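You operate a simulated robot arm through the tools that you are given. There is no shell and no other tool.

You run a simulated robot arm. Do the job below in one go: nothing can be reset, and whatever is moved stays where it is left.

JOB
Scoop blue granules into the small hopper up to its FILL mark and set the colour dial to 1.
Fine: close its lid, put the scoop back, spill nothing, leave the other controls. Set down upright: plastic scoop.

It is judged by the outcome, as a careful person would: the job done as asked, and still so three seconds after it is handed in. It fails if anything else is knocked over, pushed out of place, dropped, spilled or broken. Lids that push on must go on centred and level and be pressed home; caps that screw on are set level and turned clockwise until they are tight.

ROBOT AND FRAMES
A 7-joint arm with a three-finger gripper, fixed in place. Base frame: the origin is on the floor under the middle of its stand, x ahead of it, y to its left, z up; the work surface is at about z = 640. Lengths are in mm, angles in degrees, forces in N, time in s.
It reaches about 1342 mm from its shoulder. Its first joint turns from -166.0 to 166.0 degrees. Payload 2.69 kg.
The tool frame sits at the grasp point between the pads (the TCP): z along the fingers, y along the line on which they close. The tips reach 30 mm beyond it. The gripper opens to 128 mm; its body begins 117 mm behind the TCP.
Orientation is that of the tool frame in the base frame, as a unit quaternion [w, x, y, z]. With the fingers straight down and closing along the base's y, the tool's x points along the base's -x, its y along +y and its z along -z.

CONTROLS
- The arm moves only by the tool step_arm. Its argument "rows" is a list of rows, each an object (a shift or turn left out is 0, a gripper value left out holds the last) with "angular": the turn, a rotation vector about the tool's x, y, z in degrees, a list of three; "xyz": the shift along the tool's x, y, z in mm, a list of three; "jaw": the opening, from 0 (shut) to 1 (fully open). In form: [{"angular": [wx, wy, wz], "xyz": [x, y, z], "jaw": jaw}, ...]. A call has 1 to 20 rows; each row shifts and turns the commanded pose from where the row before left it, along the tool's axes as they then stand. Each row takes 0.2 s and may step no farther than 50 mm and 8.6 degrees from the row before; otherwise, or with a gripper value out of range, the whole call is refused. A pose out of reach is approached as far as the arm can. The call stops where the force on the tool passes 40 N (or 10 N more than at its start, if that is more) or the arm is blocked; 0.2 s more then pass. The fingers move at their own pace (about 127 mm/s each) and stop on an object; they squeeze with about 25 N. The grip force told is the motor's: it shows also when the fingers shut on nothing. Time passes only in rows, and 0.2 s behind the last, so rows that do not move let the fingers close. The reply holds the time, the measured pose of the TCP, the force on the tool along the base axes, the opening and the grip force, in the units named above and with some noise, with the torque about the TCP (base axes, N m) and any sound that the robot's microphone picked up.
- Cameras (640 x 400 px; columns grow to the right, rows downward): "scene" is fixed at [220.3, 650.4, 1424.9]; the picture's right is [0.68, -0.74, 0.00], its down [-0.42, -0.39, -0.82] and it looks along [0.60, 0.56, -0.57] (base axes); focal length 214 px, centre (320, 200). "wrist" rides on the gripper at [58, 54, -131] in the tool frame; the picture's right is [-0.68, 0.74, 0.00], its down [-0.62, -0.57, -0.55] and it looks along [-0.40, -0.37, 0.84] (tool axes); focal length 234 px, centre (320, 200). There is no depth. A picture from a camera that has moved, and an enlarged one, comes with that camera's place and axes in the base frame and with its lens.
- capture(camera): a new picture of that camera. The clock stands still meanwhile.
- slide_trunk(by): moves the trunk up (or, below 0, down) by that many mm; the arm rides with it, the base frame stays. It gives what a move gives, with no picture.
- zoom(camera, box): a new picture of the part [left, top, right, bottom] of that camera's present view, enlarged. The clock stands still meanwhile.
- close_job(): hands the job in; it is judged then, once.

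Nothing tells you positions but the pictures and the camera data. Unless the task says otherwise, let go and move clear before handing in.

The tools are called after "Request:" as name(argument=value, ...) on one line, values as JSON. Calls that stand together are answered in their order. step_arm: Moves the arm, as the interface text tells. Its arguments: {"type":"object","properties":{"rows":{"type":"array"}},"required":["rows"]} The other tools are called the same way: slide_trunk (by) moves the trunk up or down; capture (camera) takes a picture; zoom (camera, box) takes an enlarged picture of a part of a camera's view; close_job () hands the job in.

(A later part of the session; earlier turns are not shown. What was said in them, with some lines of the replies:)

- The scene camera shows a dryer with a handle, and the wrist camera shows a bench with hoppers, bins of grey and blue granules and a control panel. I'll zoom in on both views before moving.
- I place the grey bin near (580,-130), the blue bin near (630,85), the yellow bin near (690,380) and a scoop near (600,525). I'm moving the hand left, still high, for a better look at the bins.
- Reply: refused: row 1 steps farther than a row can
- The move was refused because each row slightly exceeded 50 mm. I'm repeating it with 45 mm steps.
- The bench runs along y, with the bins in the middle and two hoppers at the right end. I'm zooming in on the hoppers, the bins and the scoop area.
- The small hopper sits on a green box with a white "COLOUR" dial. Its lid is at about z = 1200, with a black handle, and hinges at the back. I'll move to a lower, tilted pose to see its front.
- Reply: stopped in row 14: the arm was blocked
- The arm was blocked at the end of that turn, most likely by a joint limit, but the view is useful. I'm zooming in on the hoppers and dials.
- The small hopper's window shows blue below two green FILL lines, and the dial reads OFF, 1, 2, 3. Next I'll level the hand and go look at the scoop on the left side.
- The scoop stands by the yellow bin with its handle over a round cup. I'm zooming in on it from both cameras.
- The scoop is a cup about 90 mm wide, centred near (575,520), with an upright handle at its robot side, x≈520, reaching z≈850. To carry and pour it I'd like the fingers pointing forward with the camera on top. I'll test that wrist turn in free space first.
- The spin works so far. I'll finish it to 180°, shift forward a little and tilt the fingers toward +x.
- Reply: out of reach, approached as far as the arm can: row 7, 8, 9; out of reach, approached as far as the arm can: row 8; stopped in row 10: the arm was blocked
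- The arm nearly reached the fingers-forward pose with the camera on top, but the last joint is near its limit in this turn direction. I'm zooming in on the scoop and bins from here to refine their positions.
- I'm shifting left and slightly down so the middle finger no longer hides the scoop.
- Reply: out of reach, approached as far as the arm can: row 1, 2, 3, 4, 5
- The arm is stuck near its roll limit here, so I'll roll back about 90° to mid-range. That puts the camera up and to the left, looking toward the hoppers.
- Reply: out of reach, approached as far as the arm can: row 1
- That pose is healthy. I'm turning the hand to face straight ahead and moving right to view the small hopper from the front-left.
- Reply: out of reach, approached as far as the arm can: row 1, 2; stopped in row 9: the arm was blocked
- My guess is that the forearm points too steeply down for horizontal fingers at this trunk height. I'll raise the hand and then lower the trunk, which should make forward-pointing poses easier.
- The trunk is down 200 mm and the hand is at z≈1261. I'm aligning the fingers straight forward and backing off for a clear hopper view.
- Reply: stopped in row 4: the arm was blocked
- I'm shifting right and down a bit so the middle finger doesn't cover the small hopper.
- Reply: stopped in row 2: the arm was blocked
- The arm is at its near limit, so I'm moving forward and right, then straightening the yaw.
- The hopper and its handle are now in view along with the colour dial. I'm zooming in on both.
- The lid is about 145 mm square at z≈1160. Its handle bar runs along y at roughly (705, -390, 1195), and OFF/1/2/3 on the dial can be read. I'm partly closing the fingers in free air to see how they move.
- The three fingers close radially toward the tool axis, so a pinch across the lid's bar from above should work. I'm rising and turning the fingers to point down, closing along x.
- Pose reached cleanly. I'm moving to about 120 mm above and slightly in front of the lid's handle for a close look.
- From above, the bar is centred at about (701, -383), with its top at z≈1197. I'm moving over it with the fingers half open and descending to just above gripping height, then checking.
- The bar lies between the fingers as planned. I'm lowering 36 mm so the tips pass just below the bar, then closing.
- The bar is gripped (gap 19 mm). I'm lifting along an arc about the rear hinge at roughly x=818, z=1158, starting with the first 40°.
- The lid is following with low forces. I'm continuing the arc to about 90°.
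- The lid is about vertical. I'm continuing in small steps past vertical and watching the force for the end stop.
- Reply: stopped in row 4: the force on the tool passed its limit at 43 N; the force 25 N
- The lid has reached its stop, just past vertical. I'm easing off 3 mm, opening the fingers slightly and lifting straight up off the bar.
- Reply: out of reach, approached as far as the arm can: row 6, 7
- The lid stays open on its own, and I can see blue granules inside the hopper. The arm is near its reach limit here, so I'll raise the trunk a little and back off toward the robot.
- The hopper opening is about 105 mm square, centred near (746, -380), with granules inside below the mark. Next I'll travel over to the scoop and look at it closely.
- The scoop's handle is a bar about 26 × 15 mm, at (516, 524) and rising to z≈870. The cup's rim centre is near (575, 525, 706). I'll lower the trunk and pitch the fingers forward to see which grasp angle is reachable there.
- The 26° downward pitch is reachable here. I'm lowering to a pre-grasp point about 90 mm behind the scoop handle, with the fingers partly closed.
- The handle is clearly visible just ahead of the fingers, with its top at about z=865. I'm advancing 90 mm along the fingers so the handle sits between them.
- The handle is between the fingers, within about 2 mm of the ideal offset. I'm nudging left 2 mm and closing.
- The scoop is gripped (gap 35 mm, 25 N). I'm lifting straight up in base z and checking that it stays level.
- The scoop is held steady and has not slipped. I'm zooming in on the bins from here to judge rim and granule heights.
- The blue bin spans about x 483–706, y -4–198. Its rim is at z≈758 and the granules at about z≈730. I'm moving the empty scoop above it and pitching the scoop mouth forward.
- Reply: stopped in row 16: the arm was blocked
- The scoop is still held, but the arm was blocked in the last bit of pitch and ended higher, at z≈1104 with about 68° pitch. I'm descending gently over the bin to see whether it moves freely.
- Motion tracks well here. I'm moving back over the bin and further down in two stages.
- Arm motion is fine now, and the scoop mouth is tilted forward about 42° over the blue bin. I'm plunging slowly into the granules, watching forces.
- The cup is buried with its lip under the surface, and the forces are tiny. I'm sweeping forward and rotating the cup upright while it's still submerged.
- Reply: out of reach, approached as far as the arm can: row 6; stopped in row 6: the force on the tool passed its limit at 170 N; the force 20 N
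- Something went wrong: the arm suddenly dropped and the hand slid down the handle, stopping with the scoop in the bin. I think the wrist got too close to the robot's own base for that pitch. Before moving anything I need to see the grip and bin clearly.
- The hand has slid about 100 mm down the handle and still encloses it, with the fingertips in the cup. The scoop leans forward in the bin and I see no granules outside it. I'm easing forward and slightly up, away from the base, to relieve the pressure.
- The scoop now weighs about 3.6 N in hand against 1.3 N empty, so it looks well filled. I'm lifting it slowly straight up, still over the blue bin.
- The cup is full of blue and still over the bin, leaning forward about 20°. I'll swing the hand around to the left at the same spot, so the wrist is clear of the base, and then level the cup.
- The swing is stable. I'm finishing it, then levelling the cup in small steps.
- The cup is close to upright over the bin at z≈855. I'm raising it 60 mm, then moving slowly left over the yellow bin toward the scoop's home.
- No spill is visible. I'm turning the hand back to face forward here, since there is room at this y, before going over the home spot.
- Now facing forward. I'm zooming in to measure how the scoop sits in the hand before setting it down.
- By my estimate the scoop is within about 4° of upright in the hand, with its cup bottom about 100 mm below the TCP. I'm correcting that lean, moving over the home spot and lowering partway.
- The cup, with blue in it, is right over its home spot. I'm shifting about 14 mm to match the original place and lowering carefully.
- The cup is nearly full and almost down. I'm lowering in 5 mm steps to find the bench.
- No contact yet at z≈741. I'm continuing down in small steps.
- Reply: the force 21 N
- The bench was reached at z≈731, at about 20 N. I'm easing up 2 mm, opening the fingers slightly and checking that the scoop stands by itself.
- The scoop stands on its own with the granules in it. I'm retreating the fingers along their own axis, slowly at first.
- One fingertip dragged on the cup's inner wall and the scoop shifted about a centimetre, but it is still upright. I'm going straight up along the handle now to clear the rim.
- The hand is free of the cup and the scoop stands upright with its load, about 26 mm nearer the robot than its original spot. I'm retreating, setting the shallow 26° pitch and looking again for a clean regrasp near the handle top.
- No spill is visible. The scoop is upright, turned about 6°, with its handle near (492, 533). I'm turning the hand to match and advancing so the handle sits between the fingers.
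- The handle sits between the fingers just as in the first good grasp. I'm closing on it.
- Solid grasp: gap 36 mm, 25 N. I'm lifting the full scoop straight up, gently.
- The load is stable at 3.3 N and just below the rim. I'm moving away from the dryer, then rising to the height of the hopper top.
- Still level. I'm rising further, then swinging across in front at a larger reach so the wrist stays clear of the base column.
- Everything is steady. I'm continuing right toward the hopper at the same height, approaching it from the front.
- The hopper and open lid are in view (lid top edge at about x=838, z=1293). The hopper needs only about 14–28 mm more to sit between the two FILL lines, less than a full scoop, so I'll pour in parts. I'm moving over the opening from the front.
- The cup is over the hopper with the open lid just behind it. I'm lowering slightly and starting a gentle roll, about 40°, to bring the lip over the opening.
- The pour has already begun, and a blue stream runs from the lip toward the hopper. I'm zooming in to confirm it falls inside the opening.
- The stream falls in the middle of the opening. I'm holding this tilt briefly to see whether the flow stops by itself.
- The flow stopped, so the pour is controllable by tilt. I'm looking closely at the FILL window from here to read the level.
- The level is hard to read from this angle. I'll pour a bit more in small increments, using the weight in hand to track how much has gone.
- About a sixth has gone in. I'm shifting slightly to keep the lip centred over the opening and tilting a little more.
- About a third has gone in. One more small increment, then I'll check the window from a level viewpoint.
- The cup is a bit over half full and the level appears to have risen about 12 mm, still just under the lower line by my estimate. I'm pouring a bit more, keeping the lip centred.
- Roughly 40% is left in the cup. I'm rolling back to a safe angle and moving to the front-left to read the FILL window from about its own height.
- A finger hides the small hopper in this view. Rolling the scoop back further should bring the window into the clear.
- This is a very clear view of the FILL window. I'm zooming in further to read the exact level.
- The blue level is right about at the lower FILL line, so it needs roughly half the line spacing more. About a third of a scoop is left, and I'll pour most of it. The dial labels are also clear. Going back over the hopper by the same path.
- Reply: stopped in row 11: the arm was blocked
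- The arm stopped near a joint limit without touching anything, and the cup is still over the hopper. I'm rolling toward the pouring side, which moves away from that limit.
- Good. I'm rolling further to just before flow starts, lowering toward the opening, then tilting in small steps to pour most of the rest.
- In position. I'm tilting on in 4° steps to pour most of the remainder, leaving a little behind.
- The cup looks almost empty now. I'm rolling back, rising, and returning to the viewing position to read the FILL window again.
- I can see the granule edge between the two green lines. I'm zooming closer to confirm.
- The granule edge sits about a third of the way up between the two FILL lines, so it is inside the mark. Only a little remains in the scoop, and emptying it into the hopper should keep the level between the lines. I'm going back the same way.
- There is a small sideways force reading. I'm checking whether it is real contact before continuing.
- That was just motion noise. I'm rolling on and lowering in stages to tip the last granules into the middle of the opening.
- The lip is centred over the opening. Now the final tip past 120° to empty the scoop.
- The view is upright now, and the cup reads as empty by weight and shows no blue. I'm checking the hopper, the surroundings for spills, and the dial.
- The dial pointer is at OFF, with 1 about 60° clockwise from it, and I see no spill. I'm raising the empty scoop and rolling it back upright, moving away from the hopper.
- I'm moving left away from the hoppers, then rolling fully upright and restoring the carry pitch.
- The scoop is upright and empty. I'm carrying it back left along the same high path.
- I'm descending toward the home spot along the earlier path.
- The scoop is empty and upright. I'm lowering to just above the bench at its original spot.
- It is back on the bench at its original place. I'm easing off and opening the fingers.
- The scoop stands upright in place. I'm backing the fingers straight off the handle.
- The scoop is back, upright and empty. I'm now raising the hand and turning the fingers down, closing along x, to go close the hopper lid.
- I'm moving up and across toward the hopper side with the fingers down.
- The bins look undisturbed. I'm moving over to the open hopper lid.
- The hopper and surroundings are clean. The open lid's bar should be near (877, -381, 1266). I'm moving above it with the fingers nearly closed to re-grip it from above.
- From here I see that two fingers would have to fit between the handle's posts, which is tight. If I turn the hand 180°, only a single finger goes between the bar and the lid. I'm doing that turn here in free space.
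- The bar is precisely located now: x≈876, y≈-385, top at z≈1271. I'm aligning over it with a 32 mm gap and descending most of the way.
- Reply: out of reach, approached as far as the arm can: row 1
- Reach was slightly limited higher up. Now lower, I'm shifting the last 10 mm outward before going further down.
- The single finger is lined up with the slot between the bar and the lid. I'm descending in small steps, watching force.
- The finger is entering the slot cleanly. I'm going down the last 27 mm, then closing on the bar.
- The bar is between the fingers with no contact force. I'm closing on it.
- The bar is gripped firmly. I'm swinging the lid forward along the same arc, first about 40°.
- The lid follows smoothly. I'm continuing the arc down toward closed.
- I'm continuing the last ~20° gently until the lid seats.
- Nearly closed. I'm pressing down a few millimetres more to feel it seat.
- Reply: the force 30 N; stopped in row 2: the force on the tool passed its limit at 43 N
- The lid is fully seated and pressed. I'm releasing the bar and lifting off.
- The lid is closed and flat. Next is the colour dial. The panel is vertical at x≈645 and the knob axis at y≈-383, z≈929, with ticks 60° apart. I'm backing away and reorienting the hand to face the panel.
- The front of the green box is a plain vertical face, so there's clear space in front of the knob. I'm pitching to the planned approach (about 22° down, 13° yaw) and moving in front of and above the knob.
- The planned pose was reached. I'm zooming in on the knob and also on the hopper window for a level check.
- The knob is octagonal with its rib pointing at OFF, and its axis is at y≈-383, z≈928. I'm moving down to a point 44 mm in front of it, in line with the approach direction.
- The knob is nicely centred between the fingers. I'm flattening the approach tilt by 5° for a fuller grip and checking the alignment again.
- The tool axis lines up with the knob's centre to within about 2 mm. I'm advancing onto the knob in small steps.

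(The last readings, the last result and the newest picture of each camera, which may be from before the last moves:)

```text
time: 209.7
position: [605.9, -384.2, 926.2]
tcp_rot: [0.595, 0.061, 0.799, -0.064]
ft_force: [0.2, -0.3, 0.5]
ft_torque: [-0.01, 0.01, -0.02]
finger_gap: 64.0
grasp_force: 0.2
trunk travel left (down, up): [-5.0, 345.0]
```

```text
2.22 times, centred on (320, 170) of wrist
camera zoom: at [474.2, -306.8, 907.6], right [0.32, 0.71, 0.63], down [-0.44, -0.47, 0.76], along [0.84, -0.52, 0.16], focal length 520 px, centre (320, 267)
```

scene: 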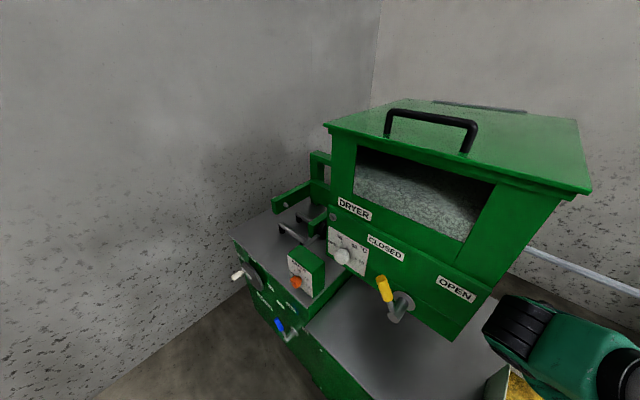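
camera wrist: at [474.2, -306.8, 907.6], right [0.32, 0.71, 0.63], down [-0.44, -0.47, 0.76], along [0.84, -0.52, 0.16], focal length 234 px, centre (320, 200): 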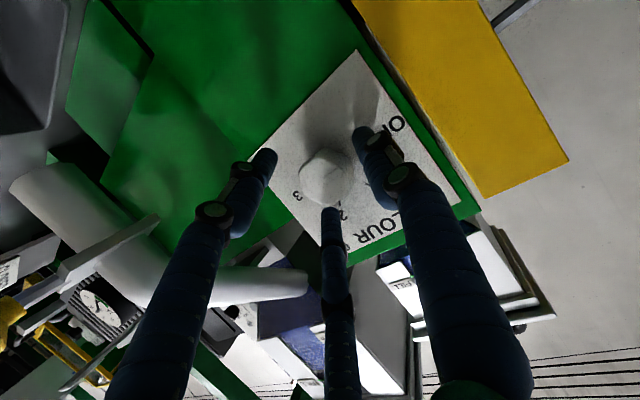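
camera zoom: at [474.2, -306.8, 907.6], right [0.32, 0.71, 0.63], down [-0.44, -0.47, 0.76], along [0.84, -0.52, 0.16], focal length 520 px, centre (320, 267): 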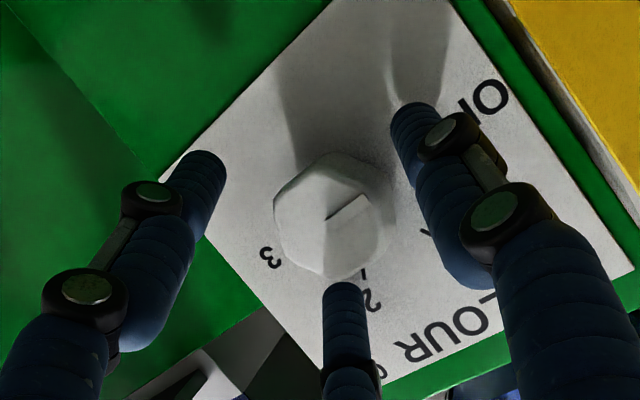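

The fingers surround the knob without touching anything. I'm closing gently.

Request:
step_arm(rows=[{"xyz": [0, 0, 2], "jaw": 0.4}, {"jaw": 0.3}, {"jaw": 0.2}, {"jaw": 0.0}, {"jaw": 0.0}])

Request:
capture(camera="wrist")

Request:
zoom(camera="wrist", box=[220, 80, 420, 260])

```text
time: 210.9
position: [607.7, -383.5, 926.1]
tcp_rot: [0.595, 0.059, 0.799, -0.063]
ft_force: [2.6, 7.6, 3.3]
ft_torque: [0.2, -0.13, 0.26]
finger_gap: 41.8
grasp_force: 45.0
trunk travel left (down, up): [-5.0, 345.0]
```

```text
taken
camera wrist: at [476.1, -306.6, 907.5], right [0.32, 0.71, 0.63], down [-0.44, -0.47, 0.76], along [0.84, -0.52, 0.16], focal length 234 px, centre (320, 200)
```

wrist: 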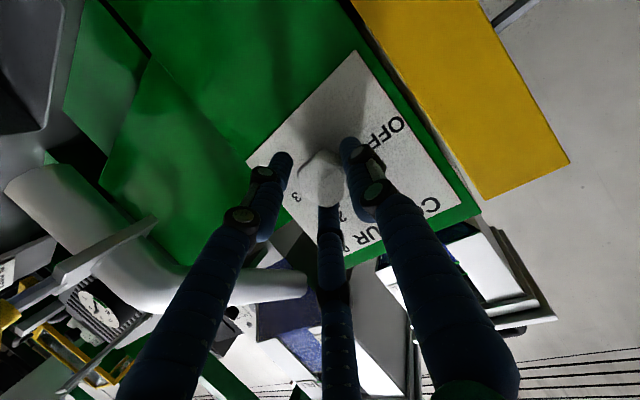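

```text
2.22 times, centred on (320, 170) of wrist
camera zoom: at [476.1, -306.6, 907.5], right [0.32, 0.71, 0.63], down [-0.44, -0.47, 0.76], along [0.84, -0.52, 0.16], focal length 520 px, centre (320, 267)
```

zoom: 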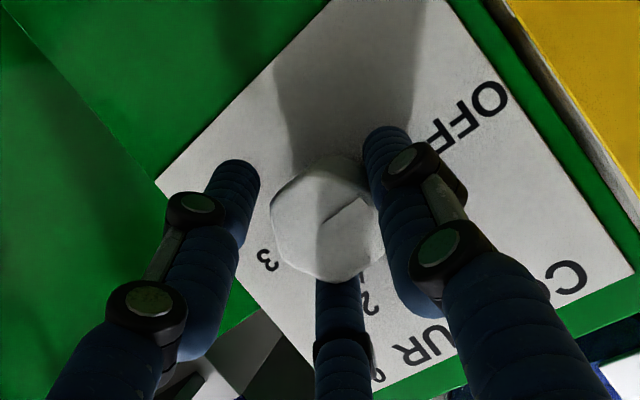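

The knob is gripped (45 N), with a slight sideways push. I'm nudging the hand to centre it before turning.

Request:
step_arm(rows=[{"xyz": [-0.6, 1.5, -0.4]}, {}])

Request:
step_arm(rows=[{}])

```text
time: 211.5
position: [608.9, -383.3, 927.7]
tcp_rot: [0.594, 0.061, 0.799, -0.064]
ft_force: [4.8, -7.4, -2.2]
ft_torque: [0.12, 0.27, -0.51]
finger_gap: 41.9
grasp_force: 45.1
trunk travel left (down, up): [-5.0, 345.0]
```

```text
time: 211.9
position: [608.7, -382.4, 927.5]
tcp_rot: [0.594, 0.061, 0.799, -0.064]
ft_force: [4.9, -10.9, -1.1]
ft_torque: [0.16, 0.11, -0.4]
finger_gap: 41.6
grasp_force: 45.0
trunk travel left (down, up): [-5.0, 345.0]
```

All three fingers are in contact now. I'm backing off half of that nudge and starting the turn, 18° clockwise as seen from the front, to watch the response.

Request:
step_arm(rows=[{"xyz": [0.2, -0.7, 0.2]}, {"angular": [-1.776, 1.026, 5.64]}, {"angular": [-1.776, 1.026, 5.64]}, {"angular": [-1.776, 1.026, 5.64]}])

Request:
capture(camera="wrist")

Request:
zoom(camera="wrist", box=[220, 80, 420, 260])

```text
time: 212.9
position: [608.2, -383.9, 929.6]
tcp_rot: [0.578, 0.153, 0.799, 0.062]
ft_force: [-4.0, -7.4, 11.9]
ft_torque: [-0.06, -0.48, -0.06]
finger_gap: 40.6
grasp_force: 45.1
trunk travel left (down, up): [-5.0, 345.0]
```

```text
taken
camera wrist: at [476.4, -304.8, 933.5], right [0.32, 0.48, 0.82], down [-0.44, -0.69, 0.58], along [0.84, -0.54, -0.01], focal length 234 px, centre (320, 200)
```

wrist: 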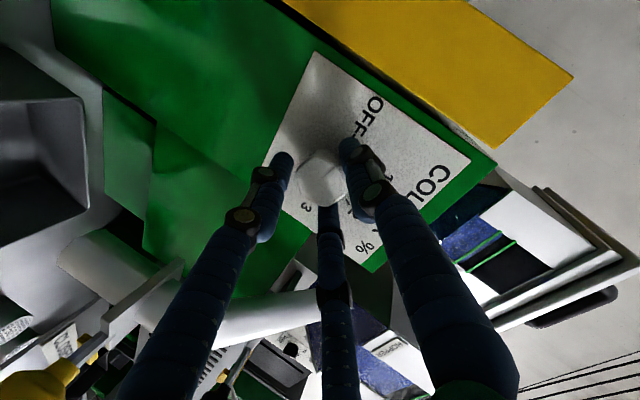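

```text
2.22 times, centred on (320, 170) of wrist
camera zoom: at [476.4, -304.8, 933.5], right [0.32, 0.48, 0.82], down [-0.44, -0.69, 0.58], along [0.84, -0.54, -0.01], focal length 520 px, centre (320, 267)
```

zoom: 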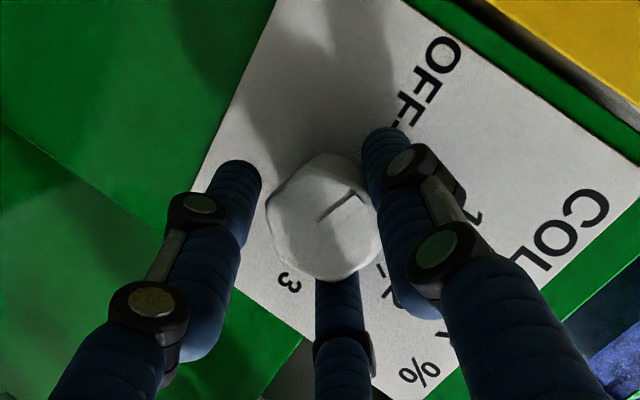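

The knob is turning with the hand. I'm continuing another 24°.

Request:
step_arm(rows=[{"xyz": [-1.0, -0.3, -0.3]}, {"angular": [-1.776, 1.026, 5.64]}, {"angular": [-1.776, 1.026, 5.64]}, {"angular": [-1.776, 1.026, 5.64]}, {"angular": [-1.776, 1.026, 5.64]}])

Request:
zoom(camera="wrist", box=[220, 60, 440, 260])

```text
time: 214.1
position: [609.3, -386.3, 928.5]
tcp_rot: [0.535, 0.267, 0.768, 0.23]
ft_force: [1.9, -26.9, 16.0]
ft_torque: [-0.06, -0.72, -0.73]
finger_gap: 40.4
grasp_force: 45.2
trunk travel left (down, up): [-5.0, 345.0]
```

```text
2.00 times, centred on (330, 160) of wrist
camera zoom: at [476.1, -315.5, 965.3], right [0.31, 0.11, 0.94], down [-0.44, -0.87, 0.25], along [0.84, -0.49, -0.22], focal length 468 px, centre (300, 280)
```

zoom: 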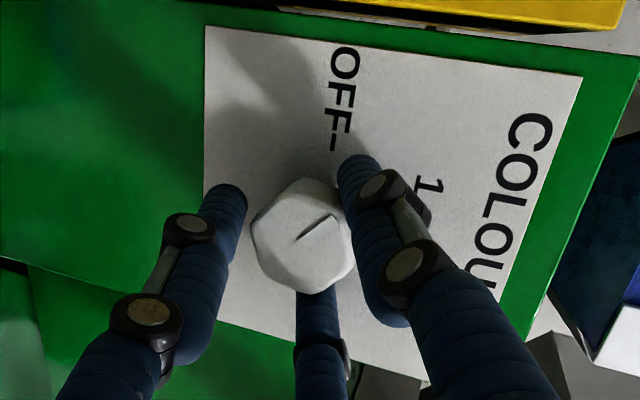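

The knob has turned about 42°, matching the hand. I'm relieving the side load slightly and turning the last 18° to reach "1".

Request:
step_arm(rows=[{"xyz": [-2.7, -0.9, -0.7]}, {"xyz": [-0.3, -0.3, 0], "angular": [-1.746, 1.009, 5.55]}, {"xyz": [-0.3, -0.3, 0], "angular": [-1.746, 1.009, 5.55]}, {"xyz": [-0.3, -0.3, 0], "angular": [-1.746, 1.009, 5.55]}, {}])

Request:
zoom(camera="wrist", box=[220, 60, 440, 260])

```text
time: 215.3
position: [610.1, -386.8, 928.2]
tcp_rot: [0.486, 0.344, 0.725, 0.347]
ft_force: [1.1, -4.0, 9.2]
ft_torque: [0.02, -0.39, -0.05]
finger_gap: 40.5
grasp_force: 45.0
trunk travel left (down, up): [-5.0, 345.0]
```

```text
2.00 times, centred on (330, 160) of wrist
camera zoom: at [475.8, -332.1, 984.7], right [0.32, -0.18, 0.93], down [-0.43, -0.9, -0.03], along [0.85, -0.39, -0.36], focal length 468 px, centre (300, 280)
```

zoom: 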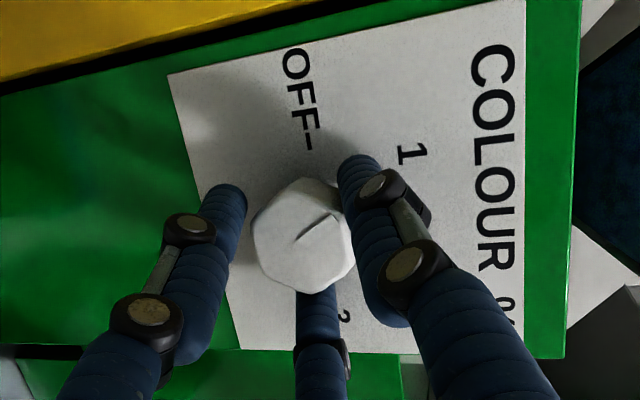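

The rib now points at about 61°, right on the "1" tick. I'm opening the fingers and backing straight off.

Request:
step_arm(rows=[{"jaw": 0.36}, {"jaw": 0.45}, {"jaw": 0.5}, {"xyz": [0, 0, -12]}, {"xyz": [0, 0, -18]}, {"xyz": [0, 0, -20]}])

Request:
capture(camera="wrist")

Request:
zoom(camera="wrist", box=[220, 60, 440, 260])

```text
time: 216.7
position: [562.3, -396.0, 943.4]
tcp_rot: [0.486, 0.344, 0.725, 0.346]
ft_force: [1.2, 0.2, 0.2]
ft_torque: [0.03, -0.04, 0.01]
finger_gap: 64.0
grasp_force: 0.0
trunk travel left (down, up): [-5.0, 345.0]
```

```text
taken
camera wrist: at [429.8, -340.7, 999.9], right [0.32, -0.18, 0.93], down [-0.43, -0.9, -0.03], along [0.85, -0.39, -0.36], focal length 234 px, centre (320, 200)
```

wrist: 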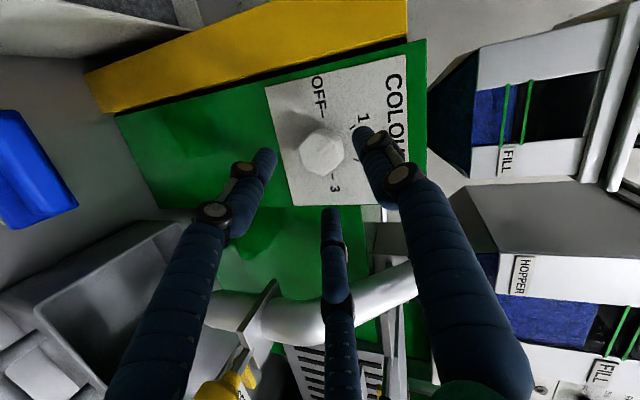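

```text
2.00 times, centred on (330, 160) of wrist
camera zoom: at [429.8, -340.7, 999.9], right [0.32, -0.18, 0.93], down [-0.43, -0.9, -0.03], along [0.85, -0.39, -0.36], focal length 468 px, centre (300, 280)
```

zoom: 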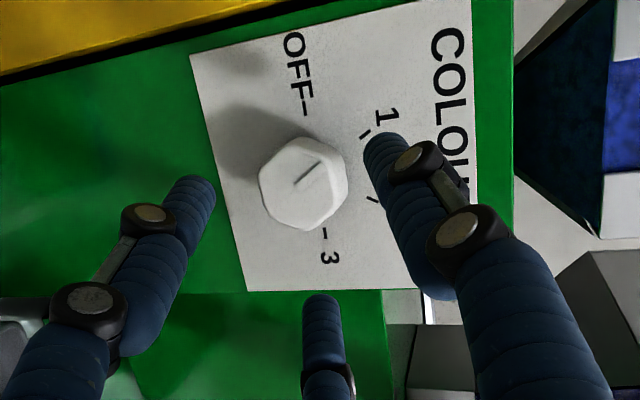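

Zooming to verify the dial and the hopper's fill level.

Request:
zoom(camera="wrist", box=[280, 80, 380, 180])

Request:
zoom(camera="wrist", box=[440, 40, 640, 200])

```text
4.00 times, centred on (330, 130) of wrist
camera zoom: at [429.8, -340.7, 999.9], right [0.32, -0.18, 0.93], down [-0.43, -0.9, -0.03], along [0.85, -0.39, -0.36], focal length 937 px, centre (280, 480)
```

zoom: 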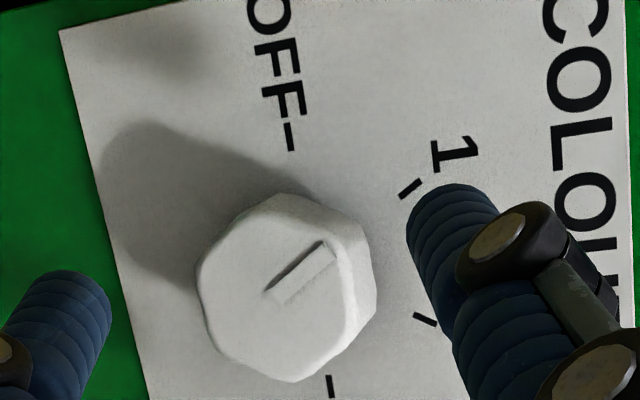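

```text
2.50 times, centred on (540, 120) of wrist
camera zoom: at [429.8, -340.7, 999.9], right [0.32, -0.18, 0.93], down [-0.43, -0.9, -0.03], along [0.85, -0.39, -0.36], focal length 585 px, centre (-230, 400)
```

zoom: 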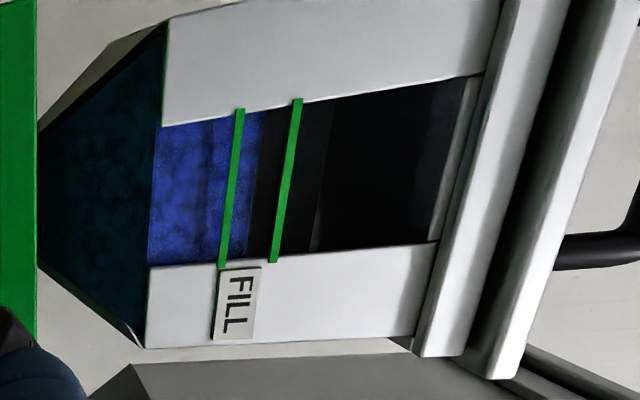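

The dial points at 1 (about 60°). The blue level sits between the two FILL lines and the lid is shut. I'm withdrawing the hand upward and taking an overview to check for spills and displaced items.

Request:
step_arm(rows=[{"xyz": [0, 0, -15]}, {"xyz": [-10.6, 37.2, -13.3]}, {"xyz": [-10.6, 37.2, -13.3]}, {"xyz": [-10.6, 37.2, -13.3]}, {"xyz": [-10.6, 37.2, -13.3]}, {"xyz": [-10.6, 37.2, -13.3]}, {"xyz": [7.2, 41.7, -5.3]}, {"xyz": [7.2, 41.7, -5.3]}, {"xyz": [7.2, 41.7, -5.3]}])

Request:
capture(camera="wrist")

Request:
zoom(camera="wrist", box=[300, 100, 520, 300])

```text
time: 218.7
position: [560.1, -259.0, 1214.0]
tcp_rot: [0.46, 0.325, 0.738, 0.372]
ft_force: [6.1, -7.5, -3.9]
ft_torque: [0.4, -0.25, 1.03]
finger_gap: 63.9
grasp_force: 0.0
trunk travel left (down, up): [-5.0, 345.0]
stopped in row 9: the force on the tool passed its limit at 114 N (the readings are from after the stop); the commanded pose is now the measured one
```

```text
taken
camera wrist: at [423.2, -216.2, 1274.0], right [0.35, -0.18, 0.92], down [-0.36, -0.93, -0.05], along [0.87, -0.31, -0.39], focal length 234 px, centre (320, 200)
```

wrist: 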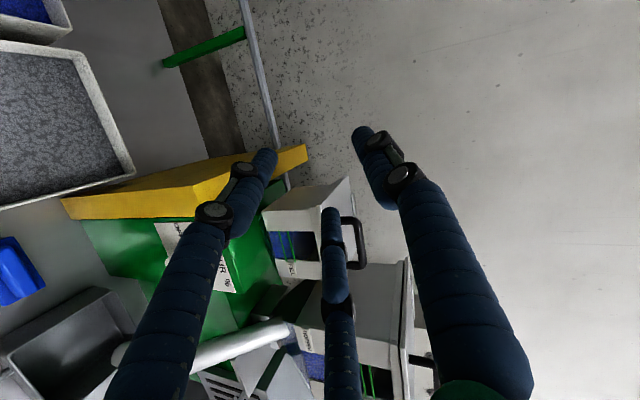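

```text
2.00 times, centred on (410, 200) of wrist
camera zoom: at [423.2, -216.2, 1274.0], right [0.35, -0.18, 0.92], down [-0.36, -0.93, -0.05], along [0.87, -0.31, -0.39], focal length 468 px, centre (140, 200)
```

zoom: 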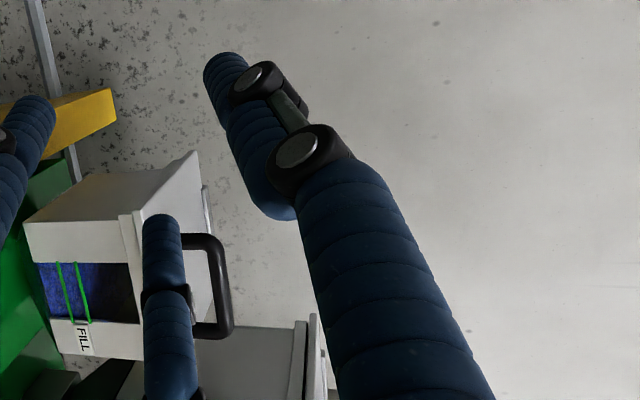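

The arm gave a sudden jolt in free space, with no object near the fingers. It was probably a joint limit. I'm checking that forces have settled before moving on gently.

Request:
step_arm(rows=[{}])

Request:
capture(camera="scene")

Request:
zoom(camera="wrist", box=[0, 140, 340, 400])

```text
time: 219.1
position: [551.0, -248.8, 1220.3]
tcp_rot: [0.464, 0.322, 0.738, 0.37]
ft_force: [-1.6, 0.8, 0.7]
ft_torque: [-0.09, 0.05, -0.23]
finger_gap: 64.0
grasp_force: 0.0
trunk travel left (down, up): [-5.0, 345.0]
```

```text
taken
```

scene: 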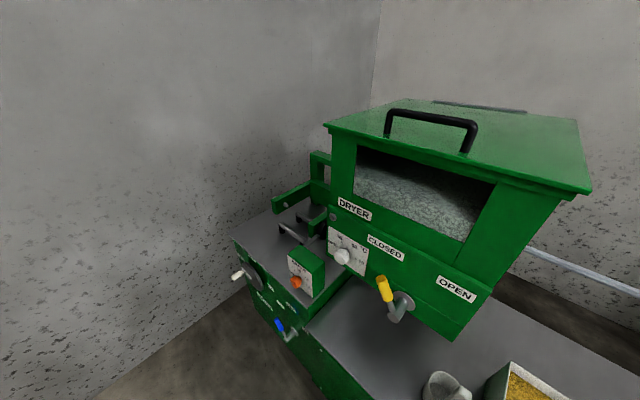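

```text
1.54 times, centred on (170, 270) of wrist
camera zoom: at [415.0, -204.6, 1278.7], right [0.34, -0.17, 0.92], down [-0.36, -0.93, -0.04], along [0.87, -0.32, -0.38], focal length 360 px, centre (551, 92)
```

zoom: 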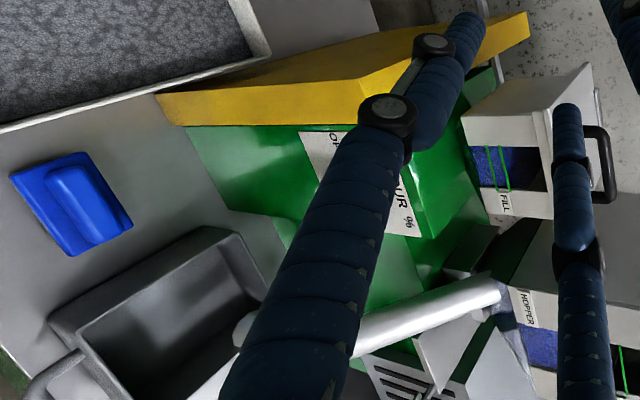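

All objects are in place and forces are zero. I'm unrolling the wrist toward its mid-range in small steps before any more travel.

Request:
step_arm(rows=[{"angular": [0, 0, -5]}, {"angular": [0, 0, -5]}, {"angular": [0, 0, -5]}, {"angular": [0, 0, -5]}, {"angular": [0, 0, -5]}, {"angular": [0, 0, -5]}])

Request:
capture(camera="wrist")

```text
time: 220.5
position: [555.1, -252.8, 1210.4]
tcp_rot: [0.539, 0.124, 0.797, 0.241]
ft_force: [0.1, -0.5, -0.5]
ft_torque: [0.0, -0.01, 0.03]
finger_gap: 64.0
grasp_force: 0.1
trunk travel left (down, up): [-5.0, 345.0]
```

```text
taken
camera wrist: at [407.4, -212.8, 1231.4], right [0.22, 0.32, 0.92], down [-0.23, -0.9, 0.36], along [0.95, -0.29, -0.12], focal length 234 px, centre (320, 200)
```

wrist: 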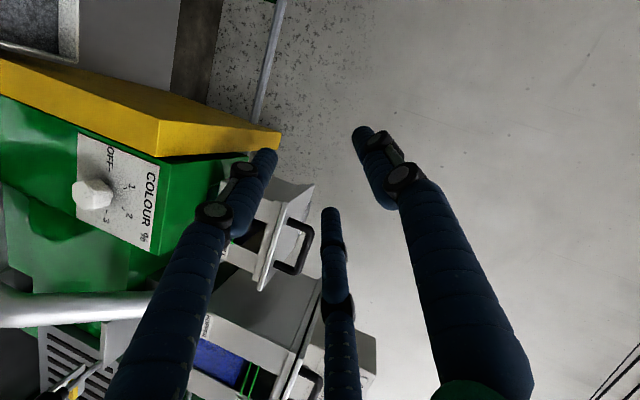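

The dial is well visible from here, so I'm zooming in to double-check it.

Request:
zoom(camera="wrist", box=[50, 120, 190, 260])

Request:
zoom(camera="wrist", box=[200, 160, 340, 300])

```text
2.86 times, centred on (120, 190) of wrist
camera zoom: at [407.4, -212.8, 1231.4], right [0.22, 0.32, 0.92], down [-0.23, -0.9, 0.36], along [0.95, -0.29, -0.12], focal length 669 px, centre (891, 229)
```

zoom: 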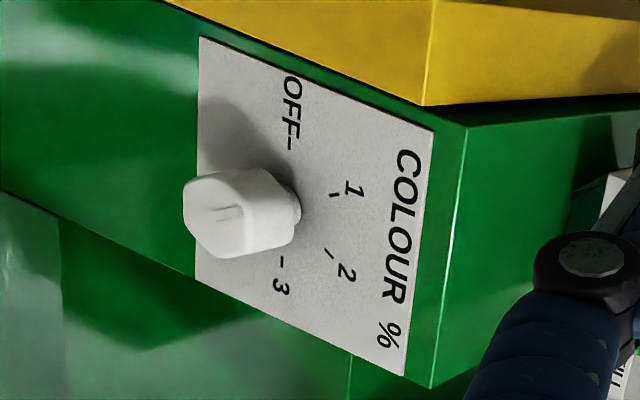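

```text
2.86 times, centred on (270, 230) of wrist
camera zoom: at [407.4, -212.8, 1231.4], right [0.22, 0.32, 0.92], down [-0.23, -0.9, 0.36], along [0.95, -0.29, -0.12], focal length 669 px, centre (463, 114)
```

zoom: 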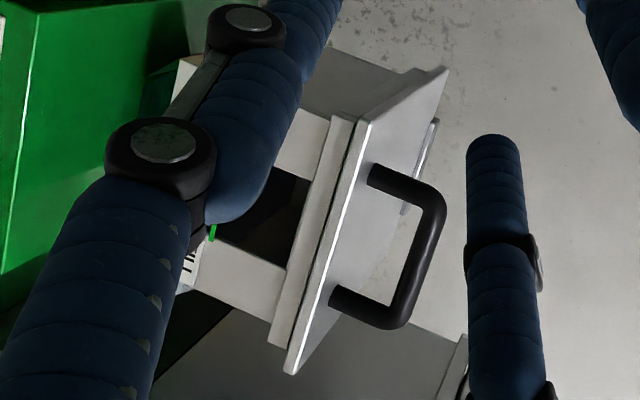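

The dial reads 1 and the lid is flush. I'm raising the trunk and returning the hand to a neutral fingers-down pose away from everything.

Request:
slide_trunk(by=150)

Request:
step_arm(rows=[{"angular": [2.97, 6.64, -1.53]}, {"angular": [2.97, 6.64, -1.53]}, {"angular": [2.97, 6.64, -1.53]}, {"angular": [2.97, 6.64, -1.53]}, {"angular": [2.97, 6.64, -1.53]}, {"angular": [2.97, 6.64, -1.53]}, {"angular": [2.97, 6.64, -1.53]}, {"angular": [2.97, 6.64, -1.53]}, {"angular": [2.97, 6.64, -1.53]}, {"angular": [2.97, 6.64, -1.53]}])

Request:
capture(camera="wrist")

```text
time: 222.2
position: [554.7, -251.8, 1362.5]
tcp_rot: [0.541, 0.124, 0.797, 0.24]
ft_force: [0.3, -1.1, -0.3]
ft_torque: [0.0, -0.01, 0.04]
finger_gap: 63.8
grasp_force: 0.1
trunk travel left (down, up): [-155.0, 195.0]
```

```text
time: 224.4
position: [552.4, -257.6, 1366.5]
tcp_rot: [0.001, 0.006, 1.0, -0.004]
ft_force: [-0.2, -0.4, -0.6]
ft_torque: [0.02, -0.01, 0.01]
finger_gap: 64.0
grasp_force: 0.0
trunk travel left (down, up): [-155.0, 195.0]
```

```text
taken
camera wrist: at [491.2, -201.8, 1497.3], right [0.69, 0.73, 0.0], down [0.61, -0.57, 0.56], along [0.4, -0.38, -0.83], focal length 234 px, centre (320, 200)
```

wrist: 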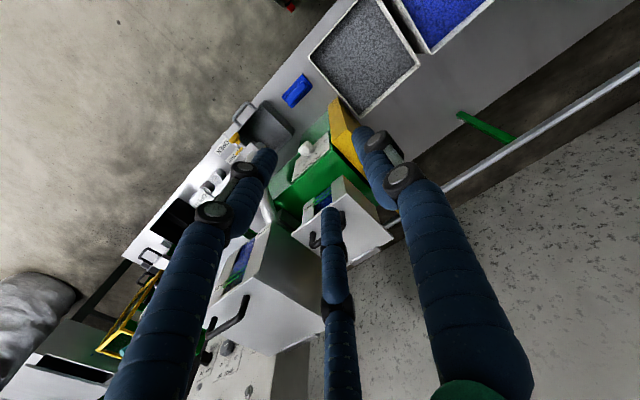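

I'm going to the early overview position to compare the bins with the starting picture.

Request:
step_arm(rows=[{"xyz": [11, 39.7, -14.7], "jaw": 1.0}, {"xyz": [11, 39.7, -14.7]}, {"xyz": [11, 39.7, -14.7]}, {"xyz": [11, 39.7, -14.7]}, {"xyz": [11, 39.7, -14.7]}, {"xyz": [11, 39.7, -14.7]}, {"xyz": [11, 39.7, -14.7]}, {"xyz": [11, 39.7, -14.7]}])

Request:
capture(camera="wrist")

Request:
zoom(camera="wrist", box=[240, 0, 520, 180])

Request:
zoom(camera="wrist", box=[150, 140, 350, 280])

```text
time: 226.2
position: [466.1, 62.3, 1479.2]
tcp_rot: [0.003, 0.006, 1.0, -0.004]
ft_force: [-0.5, 0.1, 0.2]
ft_torque: [0.03, 0.01, 0.02]
finger_gap: 128.3
grasp_force: 0.0
trunk travel left (down, up): [-155.0, 195.0]
```

```text
taken
camera wrist: at [406.8, 117.6, 1610.5], right [0.69, 0.73, 0.0], down [0.61, -0.57, 0.56], along [0.4, -0.38, -0.83], focal length 234 px, centre (320, 200)
```

wrist: 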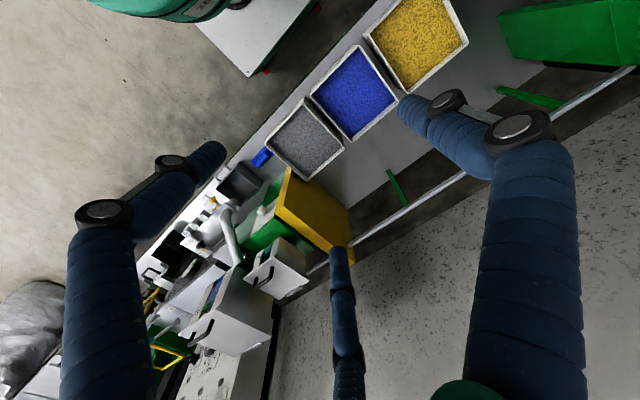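

```text
2.22 times, centred on (380, 90) of wrist
camera zoom: at [406.8, 117.6, 1610.5], right [0.69, 0.73, 0.0], down [0.61, -0.57, 0.56], along [0.4, -0.38, -0.83], focal length 520 px, centre (187, 444)
```

zoom: 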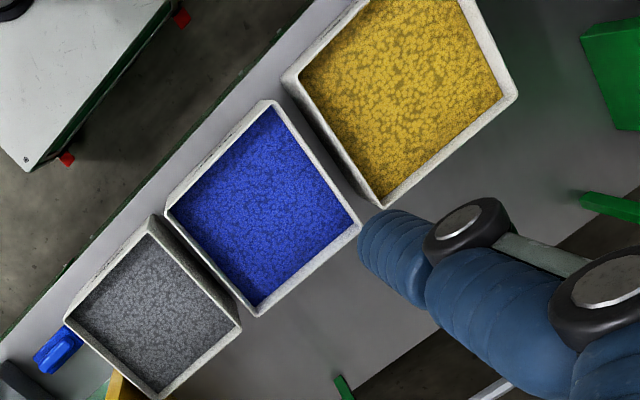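

```text
2.86 times, centred on (250, 210) of wrist
camera zoom: at [406.8, 117.6, 1610.5], right [0.69, 0.73, 0.0], down [0.61, -0.57, 0.56], along [0.4, -0.38, -0.83], focal length 669 px, centre (520, 171)
```

zoom: 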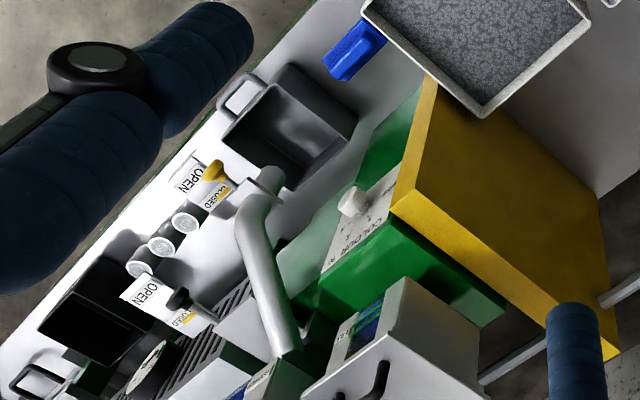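

The job is done as far as I can see: the bins, levers and other controls look as they did at the start, and I see no spilled granules. The hopper lid is shut with the blue level between the FILL lines, the dial reads 1, and the scoop stands upright and empty at its place. The hand is clear, so I'm handing in.

Request:
zoom(camera="scene", box=[380, 320, 520, 400])

Request:
close_job()

```text
4.57 times, centred on (450, 360) of scene
camera zoom: at [220.3, 650.4, 1424.9], right [0.68, -0.74, 0.0], down [-0.42, -0.39, -0.82], along [0.6, 0.56, -0.57], focal length 980 px, centre (-274, -531)
```

zoom: 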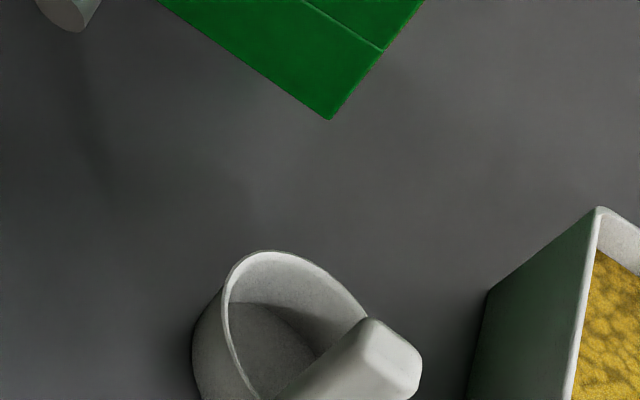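

```text
The job is handed in.
```

I've handed the job in. In the last pictures, everything you asked for looked done:

- **Small hopper:** the blue granules come up to between the two green FILL lines, a bit below the middle by my reading.
- **Lid:** closed and pressed down until it seated.
- **Colour dial:** turned from OFF to 1.
- **Scoop:** empty and standing upright within about 1 cm of its original spot.
- **Other controls and spills:** I touched no other controls. I saw no granules outside the bins and hopper, and the bins look where they were.

Two things went wrong along the way:

- **Scooping:** the arm dropped suddenly and pressed the scoop into the blue bin with up to 170 N. I set the full scoop back on the bench and took a better grip before pouring. I compared the bins with the early pictures afterwards and saw no shift.
- **After the dial:** the arm jolted (114 N) as the hand withdrew through what looked like open space. The lid, dial and surroundings looked unchanged afterwards.
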